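You operate a simulated robot arm through the tools that you are given. There is no shell and no other tool. Be economical: measure what you need, move in short steps, check, and stop when the job is done.

You run a simulated two-armed robot. Do the job below in one go: nothing can be reset, and whatever is moved stays where it is left.

JOB
Take the stub shaft from the top of the steel bench and put it on the top of the green cart. Take the green plug gauge and leave it on the top of the pump-c oil shelf. Take the blue locating pin and leave it in the oil tray. Pick up the oil can with one hand, pass it to the other hand and put it on the second shelf from the bottom of the grey rack. Take the measuring jug and leave it on the top of the blue cart. Take the bellows and put it on the round plate on the top of the steel bench. Fetch the shim with the largest size on its label from the top of the blue cart and set it on the top of the wooden table. Do these in any order. Set down upright: stub shaft, oil can, measuring jug, bellows.
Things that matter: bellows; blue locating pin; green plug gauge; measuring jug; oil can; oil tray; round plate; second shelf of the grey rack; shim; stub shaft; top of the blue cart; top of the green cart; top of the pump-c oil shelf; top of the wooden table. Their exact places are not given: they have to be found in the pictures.

It is judged by the outcome, as a careful person would: the job done as asked, and still so three seconds after it is handed in. It fails if anything else is knocked over, pushed out of place, dropped, spilled or broken.

ROBOT AND FRAMES
Two 7-joint arms with two-finger parallel grippers on one trunk, on a base that drives. Base frame: it is fixed to the floor where the robot stands at the start and does not move with it; the origin is under the middle of the robot, x ahead of it, y to its left, z up. Lengths are in m, angles in rad, forces in N, time in s.
The left shoulder is at the start at [0.06, 0.189, 1.228], the right one opposite. Places, roughly: bellows [-0.5, -2.5, 0.25]; blue locating pin (3x3x8 cm) [0.6, -0.5, 0.9]; green plug gauge [0.5, -0.25, 1]; measuring jug [0.5, -1.75, 0.75]; oil can (9x13x12 cm) [0.6, -1.7, 0.9]; oil tray (29x13x5 cm) [0.6, -1.6, 0.2]; round plate (12x12x1 cm) [0.5, -0.9, 0.9]; second shelf of the grey rack [0.8, -4, 0.6]; shim [-0.75, -2.5, 0.75]; stub shaft [0.5, -0.25, 1]; top of the blue cart [-0.9, -2.6, 0.8]; top of the green cart [0.8, -1.8, 0.8]; top of the pump-c oil shelf (29x14 cm) [-0.86, 2.26, 0.48]; top of the wooden table [-1.1, -4.3, 0.8]. Payload 3.43 kg a hand.
The TCP of each hand is the grasp point between the finger pads, 0.03 m short of the fingertips. In the tool frame z runs along the fingers and y along their closing line. The gripper opens to 0.094 m. The fingers are 0.028 m wide and 0.01 m thick; the gripper's body (0.05 by 0.096 m) begins 0.055 m behind the TCP.
Orientation is that of the tool frame in the base frame, as a unit quaternion [x, y, z, w]. With the fingers straight down and closing along the base's y, the tool's x points along the base's -x, its y along +y and its z along -z.

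CONTROLS
- The arms move only by the tool play_rows. It takes "left_moves", "right_moves" or both (then of equal length, played together; a hand with none holds still); each is a list of rows, each a list of 7 numbers: the shift along the tool's x, y, z in units of 25 mm (1.0 is 25 mm), then the turn, a rotation vector about the tool's x, y, z in units of 8 degrees (1.0 is 8 degrees), then the opening, from 0 (shut) to 1 (fully open). In form: [[dx, dy, dz, wx, wy, wz, fingers], ...]. A call has 1 to 10 rows; each row shifts and turns the commanded pose from where the row before left it, along the tool's axes as they then stand. A call with a number of a shift or a turn outside -1 to 1 is refused whole. Each row takes 0.2 s and may step no farther than 0.05 m and 0.15 rad from the row before; otherwise, or with a gripper value out of range, the whole call is refused. Where a pose cannot be reached the arm comes as near as it can. A force on the tool above 40 N (or 10 N above the force at the start of the call, whichever is more), or a blocked arm, ends the call early, and 0.2 s more pass. The fingers move at their own pace (about 0.153 m/s each) and stop on an object; they squeeze with about 32 N. The grip force told is the motor's: it shows also when the fingers shut on nothing. Time passes only in rows, and 0.2 s behind the last, so rows that do not move let the fingers close. It gives the time, the measured TCP pose, the force on the tool (base axes), the opening and the grip force at its end, in the units of the frame above (readings bear some noise), with the torque about the TCP (base axes, N m) and any sound that the robot's microphone picked up, and new pictures: "pictures" is both (left out), scene, wrist or none (wrist: the cameras of the hands that moved).
- Cameras (640 x 400 px; columns grow to the right, rows downward): "scene" is now at [-0.0081, -0.0269, 1.7642]; the picture's right is [-0.55, -0.83, 0.00], its down [-0.69, 0.46, -0.55] and it looks along [0.46, -0.31, -0.83] (base axes); focal length 253 px, centre (320, 200). "left" rides on the left gripper at [0.076, -0.014, -0.102] in its tool frame; the picture's right is [0.18, 0.98, 0.00], its down [-0.75, 0.14, -0.64] and it looks along [-0.63, 0.12, 0.77] (tool axes); focal length 243 px, centre (320, 200). "right" rides on the right gripper at [0.076, 0.014, -0.102] in its tool frame; the picture's right is [-0.18, 0.98, 0.00], its down [-0.75, -0.14, -0.64] and it looks along [-0.63, -0.12, 0.77] (tool axes); focal length 243 px, centre (320, 200).
- move_column(by): slides the trunk up (or, below 0, down) by that many m; the arms and the scene camera ride with it, the base frame stays. It gives what a move gives, with no picture.
- base_move(legs): drives the robot by 1 to 6 legs, each [ahead, left, turn to the left] in m, m and rad, along the robot's own axes; the way and the turn of a leg run together, so that a leg with both is an arc; at most 1.5 m and 3.142 rad a leg. The arms and the cameras ride along, it lands a little off, and it stops where it bumps. It gives what a move gives, and a new picture of the scene camera.
- turn_head(pan, tilt): turns the head with the scene camera to pan (to the left, within 1.501 rad either way) and tilt (down, from -0.506 to 1.204), counted from straight ahead of the robot. It gives what a move gives, and a new picture of the scene camera.
- measure_at(camera, pixels): for up to 12 pixels [column, row] of the newest picture of that camera ("zoom" is the newest enlarged one), the place [x, y, z] in the base frame of the surface seen there, good to about 0.003 m, but the place of the scene camera against the robot may be out by one fixed shift of up to 0.018 m in any direction. No time passes.
- close_up(camera, box): a new picture of the part [left, top, right, bottom] of that camera's present view, enlarged. No time passes.
- close_job(): hands the job in; it is judged then, once.

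Keep the steps short. Do not move on a guess: measure, check each grasp and each placing, and mend mistakes. In all there are 145 turns and 260 pictures (those below and enlarged ones count). Leave the grippers open and the arms clear of the work at the hand-in unless told otherwise, and finish with a single line.

The tools are called after "Emit:" by a JSON object that holds its "op" and its "data". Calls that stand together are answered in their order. play_rows: Moves the arms, as the interface text tells. Its arguments: {"type":"object","properties":{"left_moves":{"type":"array","items":{"type":"array","items":{"type":"number"}}},"right_moves":{"type":"array","items":{"type":"array","items":{"type":"number"}}},"pictures":{"type":"string","enum":["both","scene","wrist","none"]}},"required":[]} The other tools are called the same way: move_column (by) slides the trunk up or down; base_move (legs) drives the base; turn_head (pan, tilt) turns the head that bears the scene camera; measure_at (camera, pixels) gives the place of the surface under pixels of a picture; close_up (camera, box) takes an enlarged picture of a part of a camera's view; close_job () hands the job in.

At the start:

```text
clock: 0.0
left_ee_pos: [0.4081, -0.0597, 1.124]
left_tcp_rot: [-0.001, 1.0, 0.0, 0.0]
left_contact_force: [0.4, 0.9, -0.3]
left_torque: [-0.01, -0.02, -0.02]
left_finger_gap: 0.094
left_gripper_force: 0.0
right_ee_pos: [0.2713, -0.3125, 1.1539]
right_tcp_rot: [0.0, 1.0, 0.0, 0.0]
right_contact_force: [0.0, 0.0, -0.2]
right_torque: [-0.02, -0.02, -0.02]
right_finger_gap: 0.0942
right_gripper_force: 0.1
trunk travel left (down, up): [-0.9, 0.09]
robot x, y, heading: [-0.0035, 0.0039, 0.002]
head pan, tilt: [-0.586, 0.984]
```

scene: 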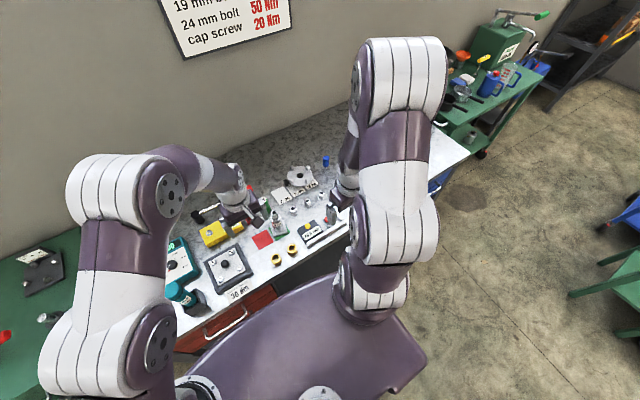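
right: 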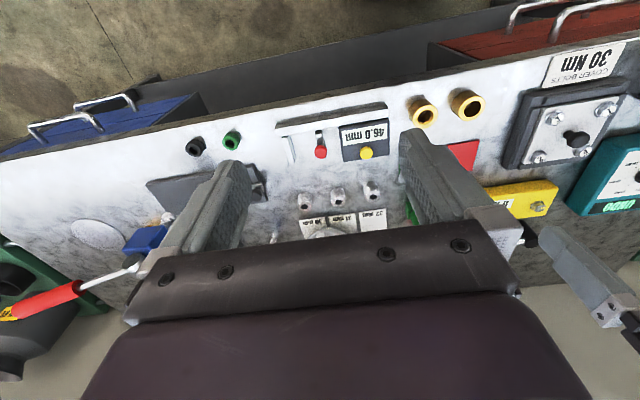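
left: 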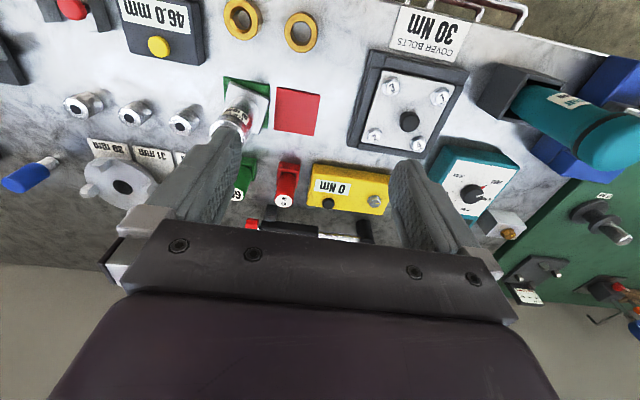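

I start with enlarged views of the bench to identify the stub shaft, the plug gauge and the locating pin.

Emit:
{"op": "close_up", "data": {"camera": "scene", "box": [150, 130, 400, 310]}}

Emit:
{"op": "close_up", "data": {"camera": "left", "box": [0, 60, 320, 260]}}

Emit:
{"op": "close_up", "data": {"camera": "scene", "box": [420, 0, 640, 160]}}

```text
2.22 times, centred on (275, 220) of scene
```

zoom: 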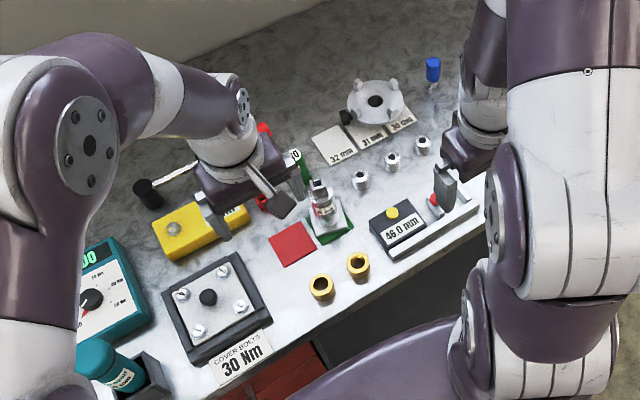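

```text
2.00 times, centred on (160, 160) of left
```

zoom: 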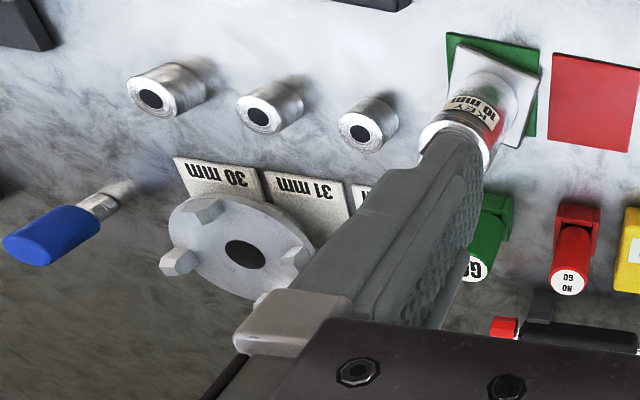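

```text
2.50 times, centred on (530, 80) of scene
```

zoom: 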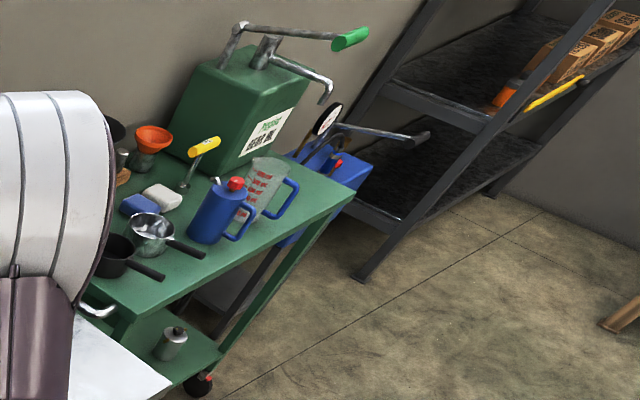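

The stub shaft seems to stand at the green square (left camera about (240,100)); the GO gauge is green at (242,180). I measure these in the left picture.

Emit:
{"op": "measure_at", "data": {"camera": "left", "pixels": [[240, 108], [225, 135], [258, 92], [245, 85], [285, 110], [246, 165], [240, 190], [285, 180], [284, 200], [28, 180], [52, 162], [120, 187]]}}

Emit:
{"op": "measure_at", "data": {"camera": "right", "pixels": [[145, 240], [305, 195], [98, 232], [410, 215], [380, 190], [35, 300], [180, 190]]}}

Emit:
{"op": "close_up", "data": {"camera": "right", "box": [50, 130, 290, 280]}}

```text
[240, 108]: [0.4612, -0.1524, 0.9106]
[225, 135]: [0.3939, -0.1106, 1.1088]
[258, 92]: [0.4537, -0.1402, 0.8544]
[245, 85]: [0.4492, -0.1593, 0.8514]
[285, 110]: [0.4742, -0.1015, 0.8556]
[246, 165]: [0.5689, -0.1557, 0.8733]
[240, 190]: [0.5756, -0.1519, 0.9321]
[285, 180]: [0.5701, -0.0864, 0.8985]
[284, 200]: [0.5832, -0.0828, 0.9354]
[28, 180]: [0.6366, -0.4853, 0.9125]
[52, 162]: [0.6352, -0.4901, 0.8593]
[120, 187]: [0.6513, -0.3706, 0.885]
```

```text
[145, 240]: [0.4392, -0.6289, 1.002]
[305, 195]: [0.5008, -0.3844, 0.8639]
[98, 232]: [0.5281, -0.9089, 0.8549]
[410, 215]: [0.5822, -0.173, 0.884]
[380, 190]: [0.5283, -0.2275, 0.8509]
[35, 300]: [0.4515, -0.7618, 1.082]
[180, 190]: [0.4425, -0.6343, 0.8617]
```

```text
2.67 times, centred on (170, 205) of right
```

zoom: 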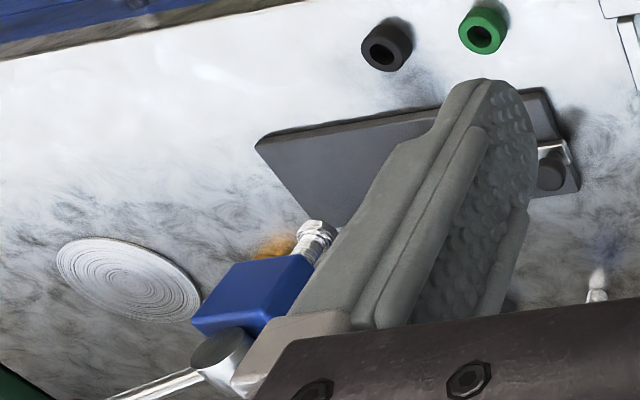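

Shaft about (0.46,-0.15), gauge (0.575,-0.152), bench z≈0.855. The left finger hides the shaft; I move the left hand 0.075 m left and look again.

Emit:
{"op": "play_rows", "data": {"left_moves": [[0, 1, 0, 0, 0, 0, 1], [0, 1, 0, 0, 0, 0, 1], [0, 1, 0, 0, 0, 0, 1]], "pictures": "wrist"}}

Emit:
{"op": "close_up", "data": {"camera": "left", "box": [40, 60, 280, 210]}}

```text
clock: 0.8
left_ee_pos: [0.4085, 0.0166, 1.1239]
left_tcp_rot: [-0.001, 1.0, -0.001, 0.0]
left_contact_force: [0.0, 0.1, -0.1]
left_torque: [0.0, 0.0, 0.0]
left_finger_gap: 0.0942
left_gripper_force: 0.0
right_ee_pos: [0.2705, -0.3099, 1.1548]
right_tcp_rot: [-0.001, 1.0, -0.001, 0.0]
right_contact_force: [-0.5, 0.1, 0.6]
right_torque: [0.02, 0.0, 0.0]
right_finger_gap: 0.0938
right_gripper_force: 0.1
trunk travel left (down, up): [-0.9, 0.09]
robot x, y, heading: [0.0009, 0.0026, 0.002]
head pan, tilt: [-0.586, 0.984]
```

left: 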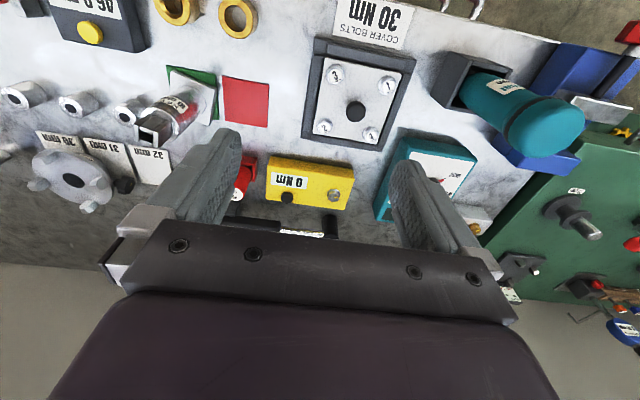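

```text
2.67 times, centred on (160, 135) of left
```

zoom: 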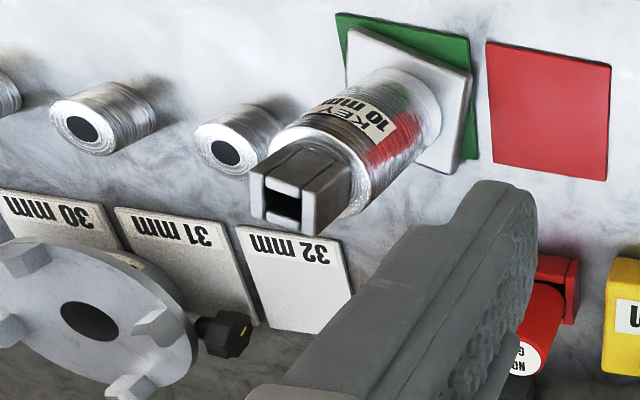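

The stub shaft has a square base, a round body and a square top. I measure it in the enlarged picture.

Emit:
{"op": "measure_at", "data": {"camera": "zoom", "pixels": [[285, 190], [330, 165], [325, 195], [262, 170], [300, 220], [300, 130], [350, 190], [370, 120], [440, 165], [350, 40], [460, 70]]}}

```text
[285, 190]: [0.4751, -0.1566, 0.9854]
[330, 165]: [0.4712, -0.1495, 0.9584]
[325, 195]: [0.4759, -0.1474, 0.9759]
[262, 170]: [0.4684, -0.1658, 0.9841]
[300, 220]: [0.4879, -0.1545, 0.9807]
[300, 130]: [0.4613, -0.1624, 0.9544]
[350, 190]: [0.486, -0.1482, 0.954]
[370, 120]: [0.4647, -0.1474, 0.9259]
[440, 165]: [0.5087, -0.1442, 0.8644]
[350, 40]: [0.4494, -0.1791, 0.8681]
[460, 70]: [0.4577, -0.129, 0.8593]
```

Shaft axis ≈ (0.478,-0.157), top 0.985. The left hand goes above it, the right hand towards the blue pin (0.636,-0.488).

Emit:
{"op": "play_rows", "data": {"left_moves": [[-0.397, -0.99, 0.366, 0, 0, 0, 1], [-0.397, -0.99, 0.366, 0, 0, 0, 1], [-0.397, -0.99, 0.366, 0, 0, 0, 1], [-0.397, -0.99, 0.366, 0, 0, 0, 1], [-0.397, -0.99, 0.366, 0, 0, 0, 1], [-0.397, -0.99, 0.366, 0, 0, 0, 1], [-0.397, -0.99, 0.366, 0, 0, 0, 1], [0, 0, 0, 0, 0, 0, 1], [0, 0, 0, 0, 0, 0, 1], [0, 0, 0, 0, 0, 0, 1]], "right_moves": [[-1, -0.7, 0, 0, 0, 0, 1], [-1, -0.7, 0, 0, 0, 0, 1], [-1, -0.7, 0, 0, 0, 0, 1], [-1, -0.7, 0, 0, 0, 0, 1], [-1, -0.7, 0, 0, 0, 0, 1], [-1, -0.7, 0, 0, 0, 0, 1], [-1, -0.7, 0, 0, 0, 0, 1], [-1, -0.7, 0, 0, 0, 0, 1], [-1, -0.7, 0, 0, 0, 0, 1], [-1, -0.7, 0, 0, 0, 0, 1]]}}

```text
clock: 3.0
left_ee_pos: [0.4782, -0.1583, 1.0596]
left_tcp_rot: [0.0, 1.0, 0.0, -0.001]
left_contact_force: [0.6, -0.4, 0.9]
left_torque: [-0.02, 0.02, 0.0]
left_finger_gap: 0.0939
left_gripper_force: 0.1
right_ee_pos: [0.5008, -0.4752, 1.1455]
right_tcp_rot: [0.0, 1.0, 0.0, -0.001]
right_contact_force: [0.3, -1.1, 0.7]
right_torque: [0.05, 0.01, -0.02]
right_finger_gap: 0.0939
right_gripper_force: 0.1
right hand out of reach, approached as far as the arm can: row 10
trunk travel left (down, up): [-0.9, 0.09]
robot x, y, heading: [-0.0005, -0.0018, 0.003]
head pan, tilt: [-0.586, 0.984]
```

scene: 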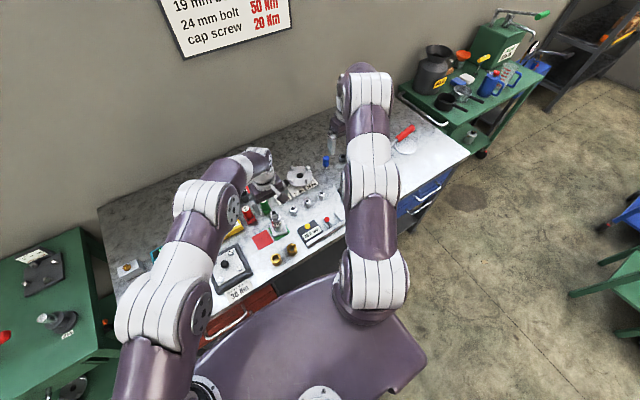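
right: 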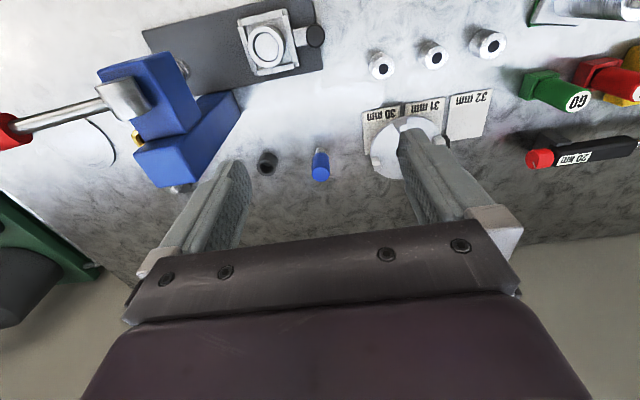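
left: 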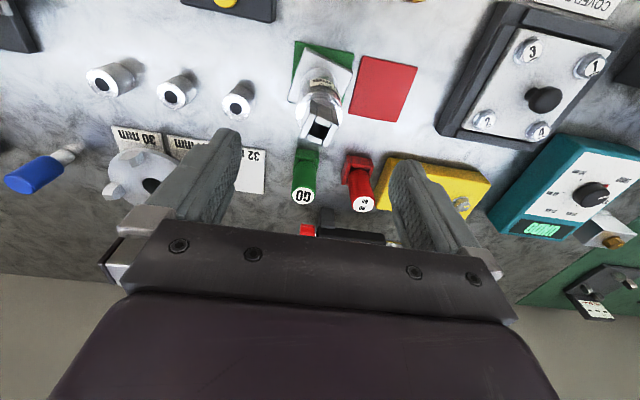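

The left hand is right over the shaft (its top at pixel (320,127)). Go down 0.12 m and close.

Emit:
{"op": "play_rows", "data": {"left_moves": [[0, 0, 0.96, 0, 0, 0, 1], [0, 0, 0.96, 0, 0, 0, 1], [0, 0, 0.96, 0, 0, 0, 1], [0, 0, 0.96, 0, 0, 0, 1], [0, 0, 0.96, 0, 0, 0, 1], [0, 0, 0, 0, 0, 0, 0], [0, 0, 0, 0, 0, 0, 0], [0, 0, 0, 0, 0, 0, 0]], "pictures": "wrist"}}

```text
clock: 4.8
left_ee_pos: [0.4787, -0.1587, 0.9388]
left_tcp_rot: [0.0, 1.0, 0.0, 0.0]
left_contact_force: [2.2, -0.2, -0.7]
left_torque: [0.08, -0.08, -0.02]
left_finger_gap: 0.0416
left_gripper_force: 32.2
right_ee_pos: [0.5012, -0.4732, 1.148]
right_tcp_rot: [0.001, 1.0, 0.0, 0.001]
right_contact_force: [0.3, 0.1, -0.1]
right_torque: [-0.03, -0.03, -0.01]
right_finger_gap: 0.0941
right_gripper_force: 0.1
trunk travel left (down, up): [-0.9, 0.09]
robot x, y, heading: [0.0006, 0.0007, -0.0]
head pan, tilt: [-0.586, 0.984]
```

left: 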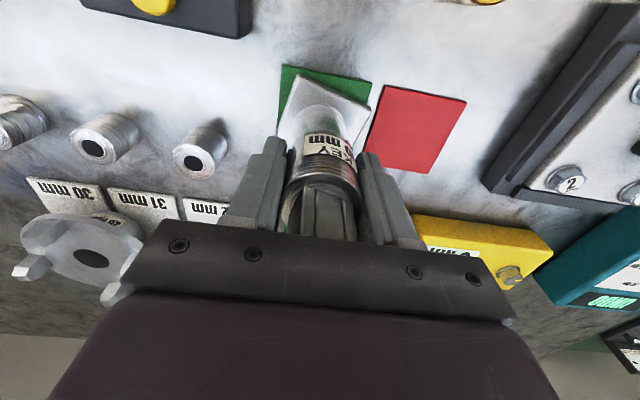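

Gripped at 0.0416 m. I lift the shaft and move both hands to the left, before driving right towards the pin.

Emit:
{"op": "play_rows", "data": {"left_moves": [[0, 0, -1, 0, 0, 0, 0], [0, 0, -1, 0, 0, 0, 0], [0, 0, -1, 0, 0, 0, 0], [0, 0, -1, 0, 0, 0, 0], [0, 0, -1, 0, 0, 0, 0], [0, 1, -1, 0, 0, 0, 0], [0, 1, -1, 0, 0, 0, 0], [0, 1, 0, 0, 0, 0, 0], [0, 1, 0, 0, 0, 0, 0]], "right_moves": [[0, 0, 0, 0, 0, 0, 1], [0, 0, 0, 0, 0, 0, 1], [0, 1, 0, 0, 0, 0, 1], [0, 1, 0, 0, 0, 0, 1], [0, 1, 0, 0, 0, 0, 1], [0, 1, 0, 0, 0, 0, 1], [0, 1, 0, 0, 0, 0, 1], [0, 1, 0, 0, 0, 0, 1], [0, 1, 0, 0, 0, 0, 1]], "pictures": "scene"}}

Emit:
{"op": "base_move", "data": {"legs": [[0, -0.3, 0]]}}

```text
clock: 6.8
left_ee_pos: [0.4797, -0.0558, 1.1142]
left_tcp_rot: [0.0, 1.0, -0.001, 0.0]
left_contact_force: [1.1, 0.5, -4.6]
left_torque: [-0.03, 0.02, -0.01]
left_finger_gap: 0.0417
left_gripper_force: 32.0
right_ee_pos: [0.5022, -0.2954, 1.1468]
right_tcp_rot: [-0.001, 1.0, -0.002, 0.0]
right_contact_force: [0.3, 0.6, 0.1]
right_torque: [0.02, 0.03, -0.02]
right_finger_gap: 0.0942
right_gripper_force: 0.1
trunk travel left (down, up): [-0.9, 0.09]
robot x, y, heading: [0.0032, -0.0023, -0.002]
head pan, tilt: [-0.586, 0.984]
```

scene: 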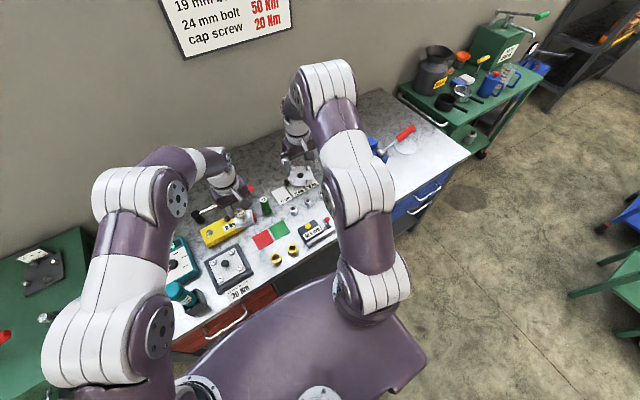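

```text
clock: 8.8
left_ee_pos: [0.48, -0.3545, 1.1125]
left_tcp_rot: [-0.001, 1.0, -0.001, 0.0]
left_contact_force: [0.6, 0.1, -5.7]
left_torque: [0.0, 0.0, 0.02]
left_finger_gap: 0.0419
left_gripper_force: 32.2
right_ee_pos: [0.5025, -0.5949, 1.1473]
right_tcp_rot: [-0.001, 1.0, -0.001, 0.0]
right_contact_force: [-0.2, -0.1, 0.7]
right_torque: [-0.06, -0.02, 0.02]
right_finger_gap: 0.0941
right_gripper_force: 0.0
trunk travel left (down, up): [-0.9, 0.09]
robot x, y, heading: [-0.001, -0.2984, 0.003]
head pan, tilt: [-0.586, 0.984]
```

scene: 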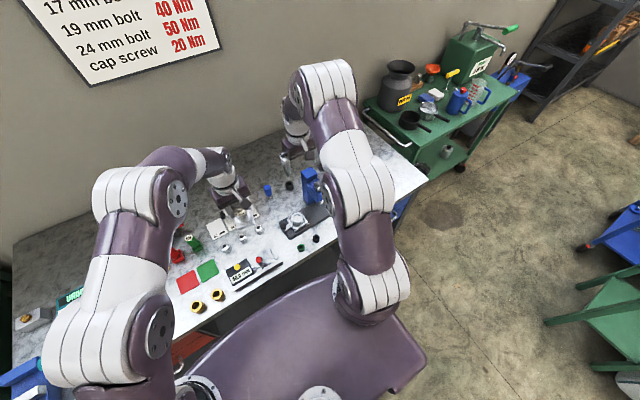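

Right hand goes above the pin (0.636,-0.488), left hand draws back and left.

Emit:
{"op": "play_rows", "data": {"right_moves": [[0, 0.71, 0, 0, 0, 0, 1], [0, 0.71, 0.3, 0, 0, 0, 1], [-0.9, 0.71, 0.3, 0, 0, 0, 1], [-0.9, 0.71, 0.5, 0, 0, 0, 1], [-0.9, 0.71, 0.5, 0, 0, 0, 1], [-0.9, 0.71, 0.5, 0, 0, 0, 1], [-0.9, 0, 0.5, 0, 0, 0, 1], [-0.9, 0, 0.5, 0, 0, 0, 1]], "left_moves": [[1, 1, 0, 0, 0, 0, 0], [1, 1, 0, 0, 0, 0, 0], [1, 1, 0, 0, 0, 0, 0], [1, 1, 0, 0, 0, 0, 0], [1, 0, 0, 0, 0, 0, 0], [0, 0, 0, 0, 0, 0, 0], [0, 0, 0, 0, 0, 0, 0], [0, 0, 0, 0, 0, 0, 0]], "pictures": "wrist"}}

```text
clock: 10.6
left_ee_pos: [0.3534, -0.256, 1.1142]
left_tcp_rot: [0.0, 1.0, 0.0, 0.0]
left_contact_force: [-1.6, -0.2, -5.2]
left_torque: [0.07, 0.01, 0.0]
left_finger_gap: 0.0417
left_gripper_force: 32.5
right_ee_pos: [0.613, -0.4877, 1.0717]
right_tcp_rot: [-0.001, 1.0, 0.0, 0.0]
right_contact_force: [0.1, -0.8, -0.2]
right_torque: [0.02, 0.0, 0.01]
right_finger_gap: 0.0942
right_gripper_force: 0.0
right hand out of reach, approached as far as the arm can: row 7, 8
trunk travel left (down, up): [-0.9, 0.09]
robot x, y, heading: [-0.0016, -0.2964, -0.001]
head pan, tilt: [-0.586, 0.984]
```

right: 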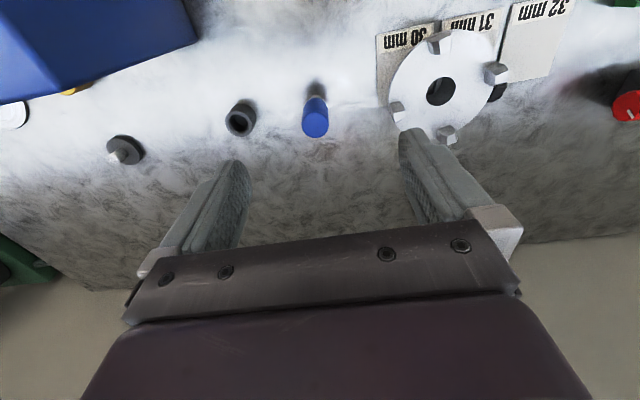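
left: 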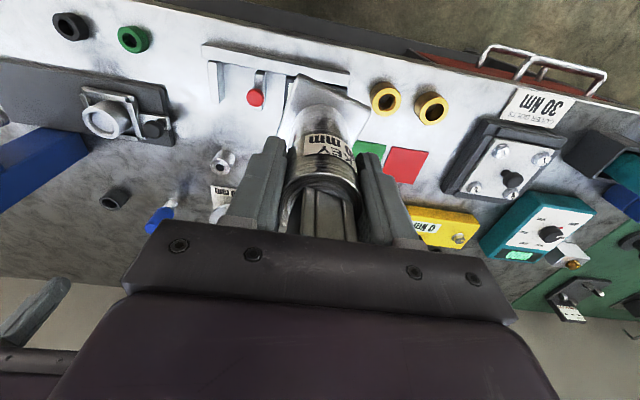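

Emit:
{"op": "measure_at", "data": {"camera": "right", "pixels": [[314, 122], [314, 108], [328, 122], [240, 112], [440, 130], [318, 92]]}}

```text
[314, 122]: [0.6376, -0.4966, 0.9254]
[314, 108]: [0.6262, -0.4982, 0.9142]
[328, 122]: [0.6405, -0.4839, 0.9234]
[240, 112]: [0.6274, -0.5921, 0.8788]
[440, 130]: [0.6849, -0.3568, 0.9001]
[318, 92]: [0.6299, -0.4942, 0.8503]
```

Pin top centre (0.638,-0.495,0.925). I narrow the fingers, shift 8 mm right and go down, watching whether the reach is enough.

Emit:
{"op": "play_rows", "data": {"right_moves": [[0, -0.3, 0.5, 0, 0, 0, 0.65], [0, 0, 0.8, 0, 0, 0, 0.65], [0, 0, 0.8, 0, 0, 0, 0.65], [0, 0, 0.8, 0, 0, 0, 0.65], [0, 0, 0, 0, 0, 0, 0.65]], "pictures": "wrist"}}

```text
clock: 11.8
left_ee_pos: [0.3545, -0.2556, 1.1131]
left_tcp_rot: [-0.001, 1.0, 0.0, 0.0]
left_contact_force: [-0.8, -0.1, -5.2]
left_torque: [0.0, -0.01, -0.04]
left_finger_gap: 0.0415
left_gripper_force: 32.1
right_ee_pos: [0.6137, -0.4973, 0.9989]
right_tcp_rot: [-0.002, 1.0, 0.0, -0.001]
right_contact_force: [-0.4, -0.3, -0.7]
right_torque: [-0.02, 0.01, 0.03]
right_finger_gap: 0.0611
right_gripper_force: 0.1
trunk travel left (down, up): [-0.9, 0.09]
robot x, y, heading: [-0.0023, -0.2977, 0.001]
head pan, tilt: [-0.586, 0.984]
```

right: 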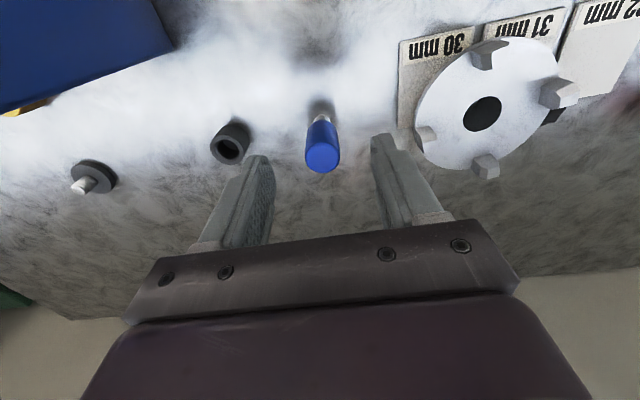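

Now 24 mm ahead and down to 0.905.

Emit:
{"op": "play_rows", "data": {"right_moves": [[-0.5, 0.05, 0, 0, 0, 0, 0.65], [-0.48, 0, 0.5, 0, 0, 0, 0.65], [0, 0, 0.8, 0, 0, 0, 0.65], [0, 0, 0.8, 0, 0, 0, 0.65], [0, 0, 0.8, 0, 0, 0, 0.65], [0, 0, 0.8, 0, 0, 0, 0.65], [0, 0, 0, 0, 0, 0, 0.65]], "pictures": "wrist"}}

```text
clock: 13.4
left_ee_pos: [0.3553, -0.2551, 1.114]
left_tcp_rot: [-0.001, 1.0, 0.001, 0.0]
left_contact_force: [-0.4, -0.5, -5.4]
left_torque: [-0.04, 0.03, 0.0]
left_finger_gap: 0.0417
left_gripper_force: 32.4
right_ee_pos: [0.6132, -0.4955, 0.9192]
right_tcp_rot: [-0.001, 1.0, 0.0, 0.0]
right_contact_force: [-0.2, 1.2, 0.9]
right_torque: [0.0, -0.01, -0.01]
right_finger_gap: 0.0609
right_gripper_force: 0.0
right hand out of reach, approached as far as the arm can: row 1, 2, 4, 5, 6
trunk travel left (down, up): [-0.9, 0.09]
robot x, y, heading: [0.0022, -0.2965, 0.002]
head pan, tilt: [-0.586, 0.984]
```

right: 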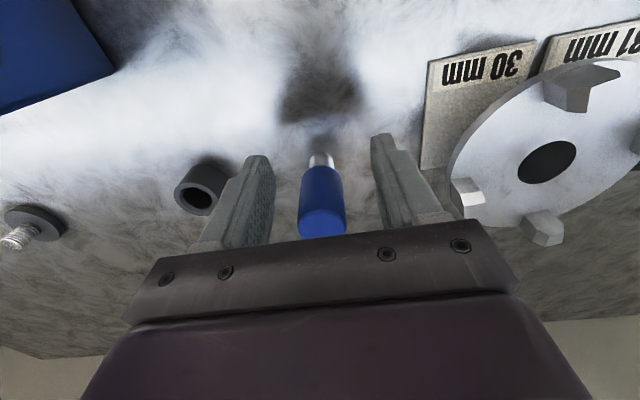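

The arm is at its limit at x=0.613. I drive the base 25 mm ahead, fingers straddle the pin.

Emit:
{"op": "base_move", "data": {"legs": [[0.025, 0, 0]]}}

```text
clock: 14.2
left_ee_pos: [0.3741, -0.2558, 1.1155]
left_tcp_rot: [-0.001, 1.0, 0.0, 0.002]
left_contact_force: [-0.8, -0.2, -5.7]
left_torque: [0.01, -0.02, 0.0]
left_finger_gap: 0.0419
left_gripper_force: 31.9
right_ee_pos: [0.6359, -0.4953, 0.9236]
right_tcp_rot: [-0.001, 1.0, 0.0, 0.002]
right_contact_force: [0.5, -0.5, -0.4]
right_torque: [0.03, -0.05, -0.01]
right_finger_gap: 0.061
right_gripper_force: 0.1
trunk travel left (down, up): [-0.9, 0.09]
robot x, y, heading: [0.0247, -0.2999, 0.002]
head pan, tilt: [-0.586, 0.984]
```

scene: 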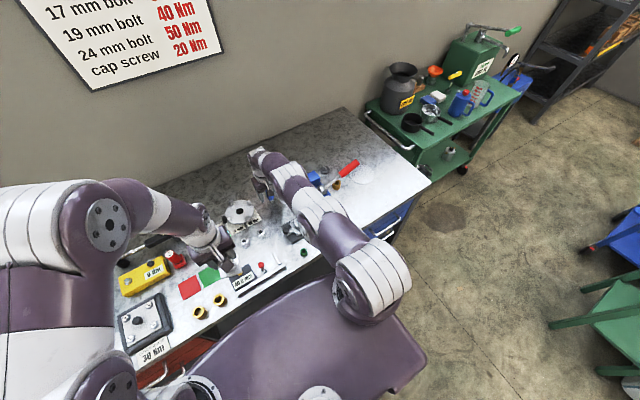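

x=0.636 now. Lower 15 mm, close, lift.

Emit:
{"op": "play_rows", "data": {"right_moves": [[0, 0, 0.6, 0, 0, 0, 0.65], [0, 0, 0, 0, 0, 0, 0], [0, 0, 0, 0, 0, 0, 0], [0, 0, 0, 0, 0, 0, 0], [0, 0, -1, 0, 0, 0, 0], [0, 0, -1, 0, 0, 0, 0], [0, 0, -1, 0, 0, 0, 0], [0, 0, -1, 0, 0, 0, 0]], "pictures": "wrist"}}

Emit:
{"op": "turn_head", "data": {"pan": -1.0, "tilt": 0.6}}

```text
clock: 16.1
left_ee_pos: [0.3788, -0.2554, 1.1136]
left_tcp_rot: [-0.001, 1.0, 0.0, -0.001]
left_contact_force: [0.0, -0.5, -5.0]
left_torque: [0.01, 0.01, 0.0]
left_finger_gap: 0.0418
left_gripper_force: 32.0
right_ee_pos: [0.6339, -0.4956, 1.0067]
right_tcp_rot: [-0.001, 1.0, 0.0, 0.001]
right_contact_force: [0.4, 0.4, -1.2]
right_torque: [0.04, 0.0, 0.03]
right_finger_gap: 0.0291
right_gripper_force: 31.6
right hand out of reach, approached as far as the arm can: row 1
trunk travel left (down, up): [-0.9, 0.09]
robot x, y, heading: [0.0232, -0.3013, 0.003]
head pan, tilt: [-0.586, 0.984]
```

right: 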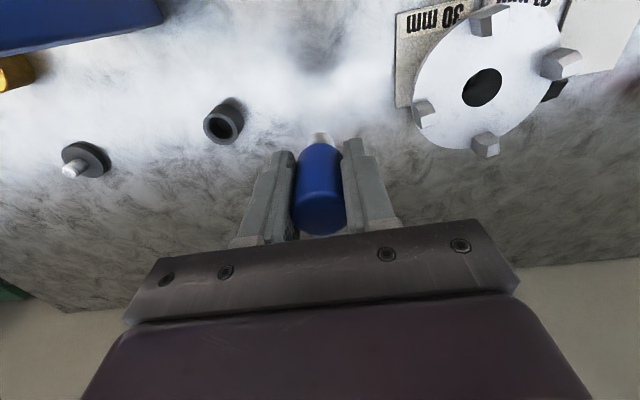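

```text
clock: 16.9
left_ee_pos: [0.3797, -0.2549, 1.1138]
left_tcp_rot: [-0.001, 1.0, 0.0, 0.0]
left_contact_force: [0.2, -0.3, -5.8]
left_torque: [0.01, -0.02, 0.03]
left_finger_gap: 0.0417
left_gripper_force: 32.0
right_ee_pos: [0.635, -0.4968, 1.0055]
right_tcp_rot: [-0.002, 1.0, 0.0, 0.0]
right_contact_force: [-0.2, -0.2, -1.1]
right_torque: [0.02, -0.01, -0.01]
right_finger_gap: 0.0289
right_gripper_force: 31.5
trunk travel left (down, up): [-0.9, 0.09]
robot x, y, heading: [0.0236, -0.2968, 0.003]
head pan, tilt: [-1.0, 0.6]
```

scene: 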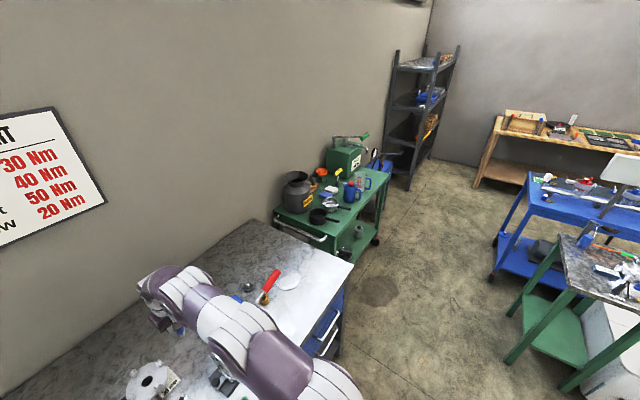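

Both held. I enlarge the far part of the scene to plan driving and find the oil tray.

Emit:
{"op": "close_up", "data": {"camera": "scene", "box": [250, 40, 490, 270]}}

Emit:
{"op": "measure_at", "data": {"camera": "scene", "pixels": [[353, 265], [345, 300], [273, 213], [331, 238], [387, 178], [498, 118], [477, 185], [489, 278], [530, 180], [505, 362], [562, 238], [410, 187]]}}

```text
1.74 times, centred on (370, 155) of scene
```

zoom: 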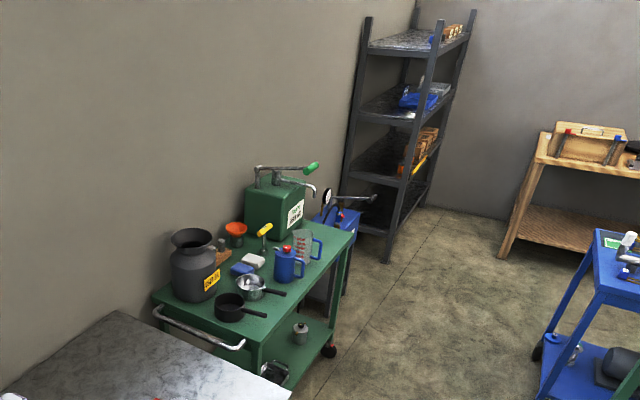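

```text
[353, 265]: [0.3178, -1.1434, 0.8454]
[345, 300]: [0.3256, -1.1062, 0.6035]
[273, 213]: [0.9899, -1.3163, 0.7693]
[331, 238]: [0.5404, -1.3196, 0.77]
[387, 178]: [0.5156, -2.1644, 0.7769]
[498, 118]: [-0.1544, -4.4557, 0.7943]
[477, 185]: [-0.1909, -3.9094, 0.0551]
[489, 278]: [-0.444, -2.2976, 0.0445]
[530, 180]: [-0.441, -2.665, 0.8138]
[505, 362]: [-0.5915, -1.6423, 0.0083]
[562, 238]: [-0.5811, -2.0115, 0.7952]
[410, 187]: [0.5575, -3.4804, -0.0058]
```

The green cart top is z≈0.77, x 0.54–0.99, y -1.32…-2.16; the aisle is ~0.95 m wide. I draw the right hand back and up, then drive right to the cart.

Emit:
{"op": "play_rows", "data": {"right_moves": [[0, 0, -1, 0, 0, 0, 0], [0, 0, -1, 0, 0, 0, 0], [1, 0, -1, 0, 0, 0, 0], [1, 0, -1, 0, 0, 0, 0], [1, 0, -1, 0, 0, 0, 0], [1, 0, 0, 0, 0, 0, 0], [1, 0, 0, 0, 0, 0, 0], [1, 0, 0, 0, 0, 0, 0], [1, 0, 0, 0, 0, 0, 0], [1, 0, 0, 0, 0, 0, 0]], "pictures": "none"}}

Emit:
{"op": "base_move", "data": {"legs": [[-0.12, 0, 0], [0, -1.3, 0]]}}

Emit:
{"op": "turn_head", "data": {"pan": -0.3, "tilt": 0.9}}

```text
clock: 19.1
left_ee_pos: [0.3778, -0.2553, 1.1133]
left_tcp_rot: [-0.002, 1.0, -0.001, 0.001]
left_contact_force: [-1.0, 0.4, -5.6]
left_torque: [-0.02, 0.0, -0.01]
left_finger_gap: 0.0417
left_gripper_force: 32.1
right_ee_pos: [0.434, -0.4943, 1.1307]
right_tcp_rot: [-0.001, 1.0, 0.0, -0.001]
right_contact_force: [1.0, 0.2, -0.3]
right_torque: [-0.01, 0.0, 0.02]
right_finger_gap: 0.0291
right_gripper_force: 31.6
trunk travel left (down, up): [-0.9, 0.09]
robot x, y, heading: [0.0233, -0.2956, 0.004]
head pan, tilt: [-1.0, 0.6]
```

```text
clock: 26.5
left_ee_pos: [0.2671, -1.559, 1.1137]
left_tcp_rot: [-0.005, 1.0, 0.0, -0.001]
left_contact_force: [-0.2, 0.2, -6.0]
left_torque: [-0.02, 0.0, 0.0]
left_finger_gap: 0.0415
left_gripper_force: 31.3
right_ee_pos: [0.3229, -1.7979, 1.1307]
right_tcp_rot: [-0.005, 1.0, 0.0, 0.0]
right_contact_force: [-0.4, 0.4, -0.4]
right_torque: [-0.04, -0.01, 0.02]
right_finger_gap: 0.0292
right_gripper_force: 32.2
trunk travel left (down, up): [-0.9, 0.09]
robot x, y, heading: [-0.0871, -1.605, 0.01]
head pan, tilt: [-1.0, 0.6]
```

scene: 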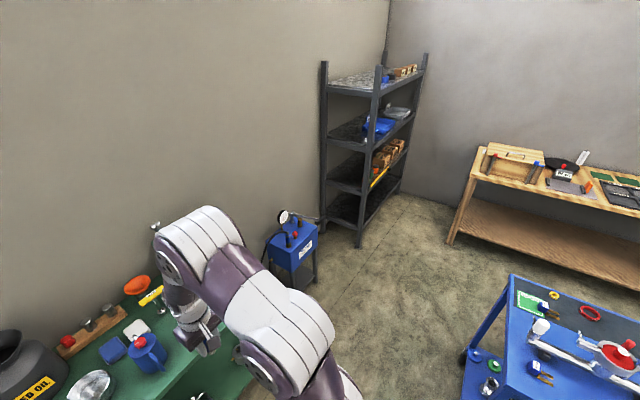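

```text
clock: 27.6
left_ee_pos: [0.2661, -1.56, 1.1128]
left_tcp_rot: [-0.005, 1.0, 0.0, -0.001]
left_contact_force: [-0.4, 0.4, -5.6]
left_torque: [-0.01, 0.05, 0.0]
left_finger_gap: 0.0415
left_gripper_force: 31.9
right_ee_pos: [0.3235, -1.7987, 1.1299]
right_tcp_rot: [-0.006, 1.0, 0.0, 0.001]
right_contact_force: [-0.1, -0.1, -1.3]
right_torque: [-0.03, 0.01, -0.01]
right_finger_gap: 0.029
right_gripper_force: 32.1
trunk travel left (down, up): [-0.9, 0.09]
robot x, y, heading: [-0.0877, -1.6062, 0.01]
head pan, tilt: [-0.3, 0.901]
```

scene: 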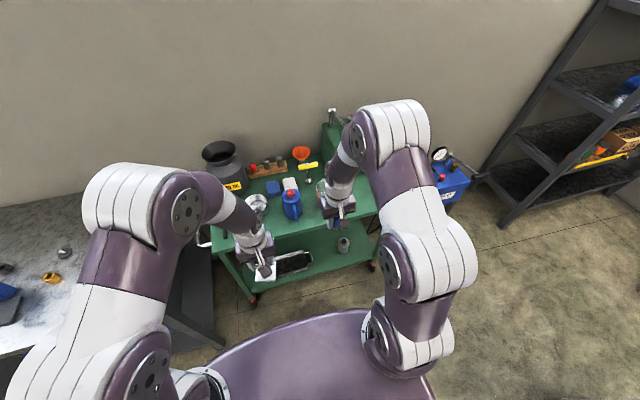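

I see the black tray on the lower shelf at (293,262). Enlarge and measure.

Emit:
{"op": "close_up", "data": {"camera": "scene", "box": [190, 100, 430, 310]}}

Emit:
{"op": "close_up", "data": {"camera": "right", "box": [0, 0, 640, 400]}}

Emit:
{"op": "measure_at", "data": {"camera": "scene", "pixels": [[293, 262], [310, 253], [277, 275], [312, 263], [343, 246], [343, 240], [290, 205], [290, 192], [259, 203], [272, 188], [289, 184], [326, 232]]}}

```text
1.90 times, centred on (310, 205) of scene
```

zoom: 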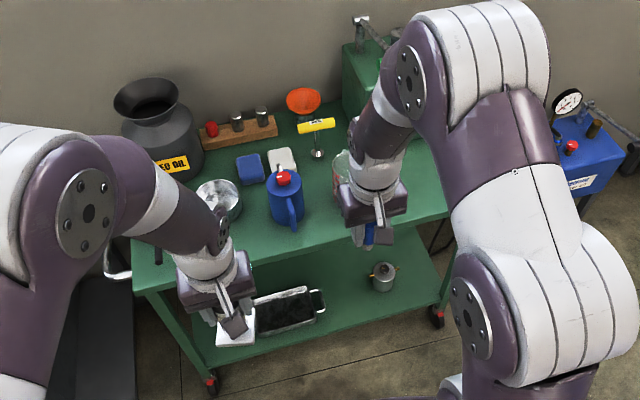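

```text
1.00 times, centred on (320, 200) of right (not enlarged: the box is as wide or as high as the picture)
```

zoom: 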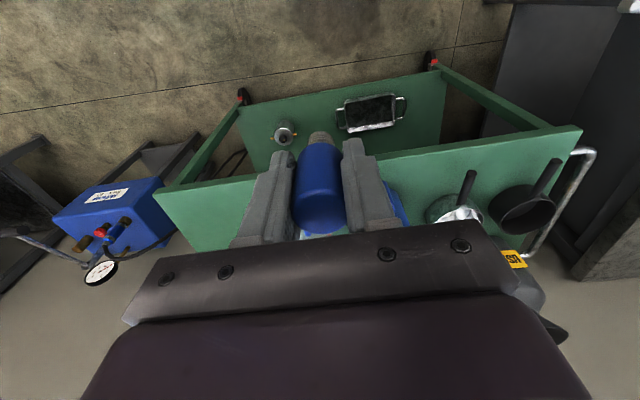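

```text
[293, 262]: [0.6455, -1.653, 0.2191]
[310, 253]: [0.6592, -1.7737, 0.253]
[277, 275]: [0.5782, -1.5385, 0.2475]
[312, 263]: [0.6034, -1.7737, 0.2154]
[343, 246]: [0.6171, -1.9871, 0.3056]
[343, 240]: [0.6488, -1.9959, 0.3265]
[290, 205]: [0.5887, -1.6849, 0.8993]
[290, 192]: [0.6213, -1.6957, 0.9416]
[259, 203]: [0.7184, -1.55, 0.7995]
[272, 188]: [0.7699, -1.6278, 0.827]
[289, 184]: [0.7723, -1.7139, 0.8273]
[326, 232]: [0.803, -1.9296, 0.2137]
```

Oil tray centre ≈ (0.62,-1.655), floor 0.22, rim 0.25, under the cart top. I tip the right hand to point forward (64°), moving both hands 0.14 m left, then lower the trunk in stages.

Emit:
{"op": "play_rows", "data": {"right_moves": [[-0.4, 0.7, 0.05, 0, -1, 0, 0], [-0.38, 0.7, 0.11, 0, -1, 0, 0], [-0.36, 0.7, 0.16, 0, -1, 0, 0], [-0.34, 0.7, 0.21, 0, -1, 0, 0], [-0.3, 0.7, 0.26, 0, -1, 0, 0], [-0.27, 0.7, 0.3, 0, -1, 0, 0], [-0.22, 0.7, 0.33, 0, -1, 0, 0], [-0.17, 0.7, 0.36, 0, -1, 0, 0], [0, 0, 0, 0, 0, 0, 0]], "left_moves": [[0, 0.8, 0, 0, 0, 0, 0], [0, 0.8, 0, 0, 0, 0, 0], [0, 0.8, 0, 0, 0, 0, 0], [0, 0.8, 0, 0, 0, 0, 0], [0, 0.8, 0, 0, 0, 0, 0], [0, 0.8, 0, 0, 0, 0, 0], [0, 0.8, 0, 0, 0, 0, 0], [0, 0, 0, 0, 0, 0, 0], [0, 0, 0, 0, 0, 0, 0]], "pictures": "scene"}}

```text
clock: 29.6
left_ee_pos: [0.2635, -1.4198, 1.113]
left_tcp_rot: [-0.005, 1.0, 0.0, -0.001]
left_contact_force: [0.3, -0.9, -5.3]
left_torque: [0.03, 0.05, -0.02]
left_finger_gap: 0.0416
left_gripper_force: 32.4
right_ee_pos: [0.3847, -1.6966, 1.1104]
right_tcp_rot: [-0.002, 0.898, -0.029, 0.439]
right_contact_force: [-1.0, -0.1, -0.9]
right_torque: [-0.03, 0.0, 0.0]
right_finger_gap: 0.0289
right_gripper_force: 32.5
right hand out of reach, approached as far as the arm can: row 4, 5, 6
trunk travel left (down, up): [-0.9, 0.09]
robot x, y, heading: [-0.0896, -1.6038, 0.009]
head pan, tilt: [-0.3, 0.901]
```

scene: 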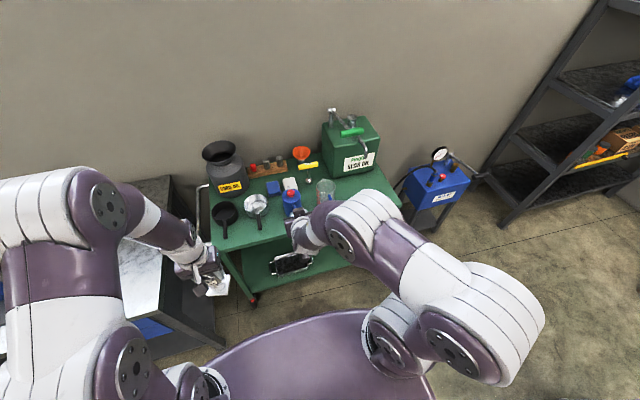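

Now the trunk down, first 0.45 m.

Emit:
{"op": "move_column", "data": {"by": -0.45}}

Emit:
{"op": "close_up", "data": {"camera": "scene", "box": [0, 0, 640, 400]}}

Emit:
{"op": "close_up", "data": {"camera": "right", "box": [0, 0, 640, 400]}}

```text
refused: -0.45 is not a number from -0.4 to 0.4
```

```text
1.00 times, centred on (320, 200) of scene (not enlarged: the box is as wide or as high as the picture)
```

zoom: 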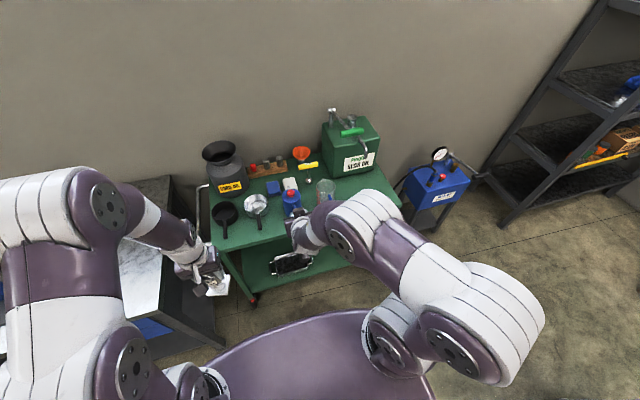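

```text
1.00 times, centred on (320, 200) of right (not enlarged: the box is as wide or as high as the picture)
```

zoom: 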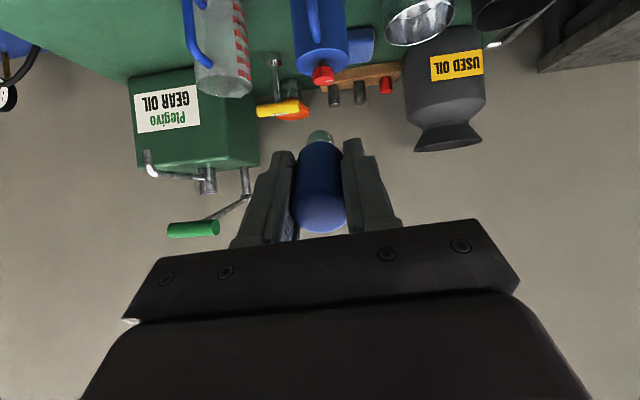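

Limit is 0.4 m per call. I also measure the can and jug in this wrist picture, then lower 0.4 m.

Emit:
{"op": "measure_at", "data": {"camera": "right", "pixels": [[322, 75], [335, 45], [297, 50], [315, 20], [225, 95], [205, 95], [247, 80], [190, 30], [225, 40], [130, 40], [60, 20]]}}

Emit:
{"op": "move_column", "data": {"by": -0.4}}

Emit:
{"op": "turn_head", "data": {"pan": -0.1, "tilt": 0.75}}

```text
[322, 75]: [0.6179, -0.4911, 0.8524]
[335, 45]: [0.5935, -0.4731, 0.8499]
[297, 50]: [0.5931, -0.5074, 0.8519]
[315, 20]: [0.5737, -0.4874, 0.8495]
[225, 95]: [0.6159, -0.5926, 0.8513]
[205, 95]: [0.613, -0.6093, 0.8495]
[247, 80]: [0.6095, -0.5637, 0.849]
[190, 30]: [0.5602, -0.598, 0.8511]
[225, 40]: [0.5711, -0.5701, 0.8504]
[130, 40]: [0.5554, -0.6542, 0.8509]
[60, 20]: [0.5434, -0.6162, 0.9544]
```

```text
clock: 33.4
left_ee_pos: [0.2641, -1.4187, 0.7132]
left_tcp_rot: [-0.005, 1.0, 0.0, 0.0]
left_contact_force: [0.2, 0.0, -5.5]
left_torque: [-0.01, 0.02, 0.01]
left_finger_gap: 0.0417
left_gripper_force: 31.6
right_ee_pos: [0.3813, -1.6963, 0.7108]
right_tcp_rot: [-0.003, 0.899, -0.03, 0.438]
right_contact_force: [-0.3, 0.3, -0.4]
right_torque: [0.02, 0.01, -0.02]
right_finger_gap: 0.0291
right_gripper_force: 32.0
trunk travel left (down, up): [-0.5, 0.49]
robot x, y, heading: [-0.0861, -1.606, 0.006]
head pan, tilt: [-0.3, 0.901]
```

```text
clock: 34.2
left_ee_pos: [0.2642, -1.4195, 0.7148]
left_tcp_rot: [-0.005, 1.0, 0.001, -0.001]
left_contact_force: [0.0, -0.5, -5.2]
left_torque: [-0.02, 0.01, 0.02]
left_finger_gap: 0.0417
left_gripper_force: 31.9
right_ee_pos: [0.3842, -1.6974, 0.7114]
right_tcp_rot: [-0.002, 0.899, -0.029, 0.438]
right_contact_force: [0.1, 0.1, -1.1]
right_torque: [0.01, 0.03, -0.05]
right_finger_gap: 0.029
right_gripper_force: 32.6
trunk travel left (down, up): [-0.5, 0.49]
robot x, y, heading: [-0.0864, -1.6099, 0.009]
head pan, tilt: [-0.099, 0.75]
```

scene: 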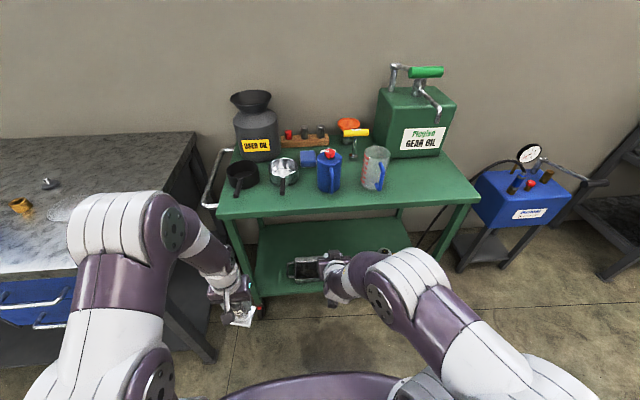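

Clear view of the cart. Free room at the right front (430,185). I measure here and lower another 0.3 m.

Emit:
{"op": "measure_at", "data": {"camera": "scene", "pixels": [[330, 172], [329, 155], [318, 172], [330, 190], [376, 160], [376, 185], [425, 180], [470, 192], [335, 208], [283, 175], [415, 160], [240, 185]]}}

Emit:
{"op": "close_up", "data": {"camera": "scene", "box": [220, 120, 480, 290]}}

Emit:
{"op": "move_column", "data": {"by": -0.3}}

Emit:
{"op": "close_up", "data": {"camera": "right", "box": [0, 0, 640, 400]}}

```text
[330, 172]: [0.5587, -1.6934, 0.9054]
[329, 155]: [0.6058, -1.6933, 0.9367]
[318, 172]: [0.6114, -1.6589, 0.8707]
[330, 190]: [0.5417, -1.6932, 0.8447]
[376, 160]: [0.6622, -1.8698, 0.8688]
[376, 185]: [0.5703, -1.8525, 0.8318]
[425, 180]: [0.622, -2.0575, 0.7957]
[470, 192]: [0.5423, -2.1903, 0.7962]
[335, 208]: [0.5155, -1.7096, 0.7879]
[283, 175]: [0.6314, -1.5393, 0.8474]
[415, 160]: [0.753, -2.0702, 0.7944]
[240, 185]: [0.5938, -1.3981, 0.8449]
```

```text
2.35 times, centred on (350, 205) of scene
```

zoom: 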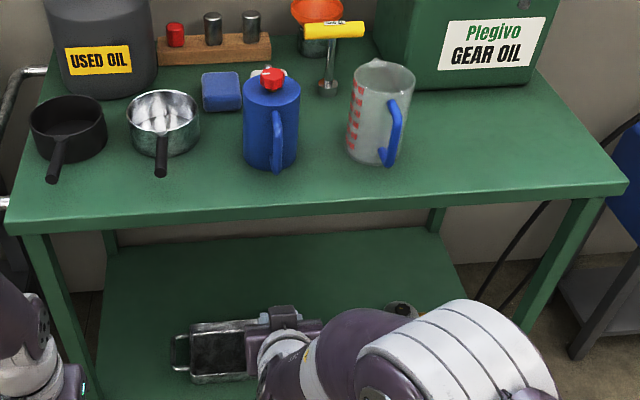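

```text
clock: 37.2
left_ee_pos: [0.2629, -1.4194, 0.4142]
left_tcp_rot: [-0.005, 1.0, 0.0, -0.001]
left_contact_force: [-0.5, -0.6, -6.3]
left_torque: [-0.05, -0.02, 0.01]
left_finger_gap: 0.0417
left_gripper_force: 31.9
right_ee_pos: [0.383, -1.6968, 0.4111]
right_tcp_rot: [-0.002, 0.899, -0.029, 0.438]
right_contact_force: [0.3, 0.1, -0.8]
right_torque: [0.02, 0.03, -0.01]
right_finger_gap: 0.0291
right_gripper_force: 32.0
trunk travel left (down, up): [-0.2, 0.79]
robot x, y, heading: [-0.0889, -1.607, 0.013]
head pan, tilt: [-0.099, 0.75]
```

```text
1.00 times, centred on (320, 200) of right (not enlarged: the box is as wide or as high as the picture)
```

zoom: 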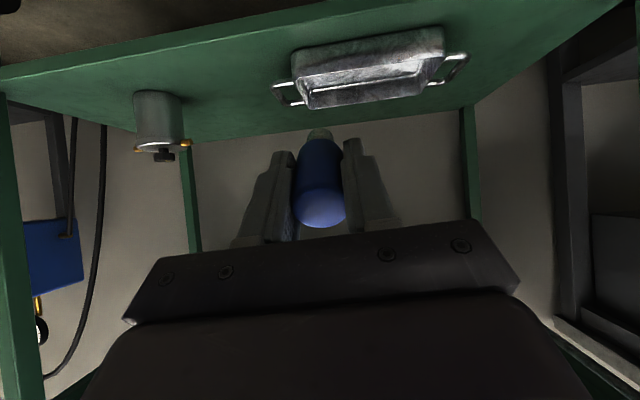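

Good view of the tray from the wrist. Measure it.

Emit:
{"op": "measure_at", "data": {"camera": "zoom", "pixels": [[295, 55], [440, 35], [310, 103], [425, 92], [370, 75], [375, 50], [320, 25], [455, 78]]}}

```text
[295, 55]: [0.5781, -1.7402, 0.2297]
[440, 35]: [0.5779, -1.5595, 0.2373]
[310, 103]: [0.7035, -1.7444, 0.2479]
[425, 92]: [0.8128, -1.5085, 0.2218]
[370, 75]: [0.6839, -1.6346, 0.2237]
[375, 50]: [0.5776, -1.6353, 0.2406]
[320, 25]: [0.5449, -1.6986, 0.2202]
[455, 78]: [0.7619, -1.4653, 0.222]
```

Tray: x 0.578–0.70, y -1.745…-1.56, floor ≈0.225. I advance along the tool to bring the pin over it.

Emit:
{"op": "play_rows", "data": {"right_moves": [[-0.1, 0.23, 1, 0, 0, 0, 0], [-0.1, 0.23, 1, 0, 0, 0, 0], [-0.1, 0.23, 1, 0, 0, 0, 0], [-0.2, 0.23, 1, 0, 0, 0, 0], [-0.2, 0.23, 1, 0, 0, 0, 0], [-0.2, 0.23, 1, 0, 0, 0, 0], [-0.25, 0.23, 1, 0, 0, 0, 0], [-0.25, 0.23, 1, 0, 0, 0, 0]], "pictures": "both"}}

```text
clock: 39.0
left_ee_pos: [0.2634, -1.4186, 0.4139]
left_tcp_rot: [-0.005, 1.0, 0.0, -0.001]
left_contact_force: [0.1, 1.0, -5.3]
left_torque: [0.03, -0.03, -0.01]
left_finger_gap: 0.0415
left_gripper_force: 31.8
right_ee_pos: [0.5641, -1.6586, 0.3124]
right_tcp_rot: [-0.003, 0.898, -0.029, 0.438]
right_contact_force: [0.8, 0.0, -0.8]
right_torque: [0.01, 0.05, -0.01]
right_finger_gap: 0.0291
right_gripper_force: 31.9
trunk travel left (down, up): [-0.2, 0.79]
robot x, y, heading: [-0.0879, -1.6049, 0.012]
head pan, tilt: [-0.099, 0.75]
```

scene: 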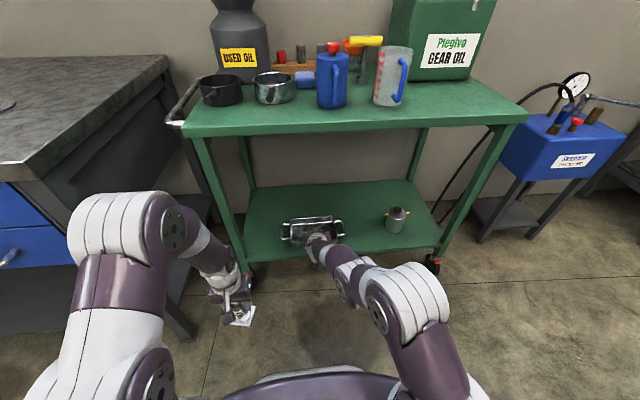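
right: 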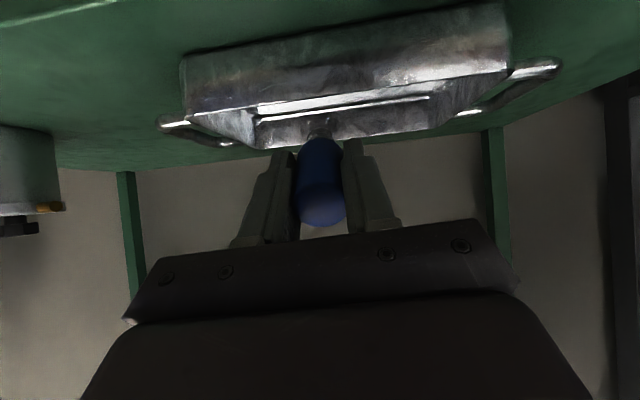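

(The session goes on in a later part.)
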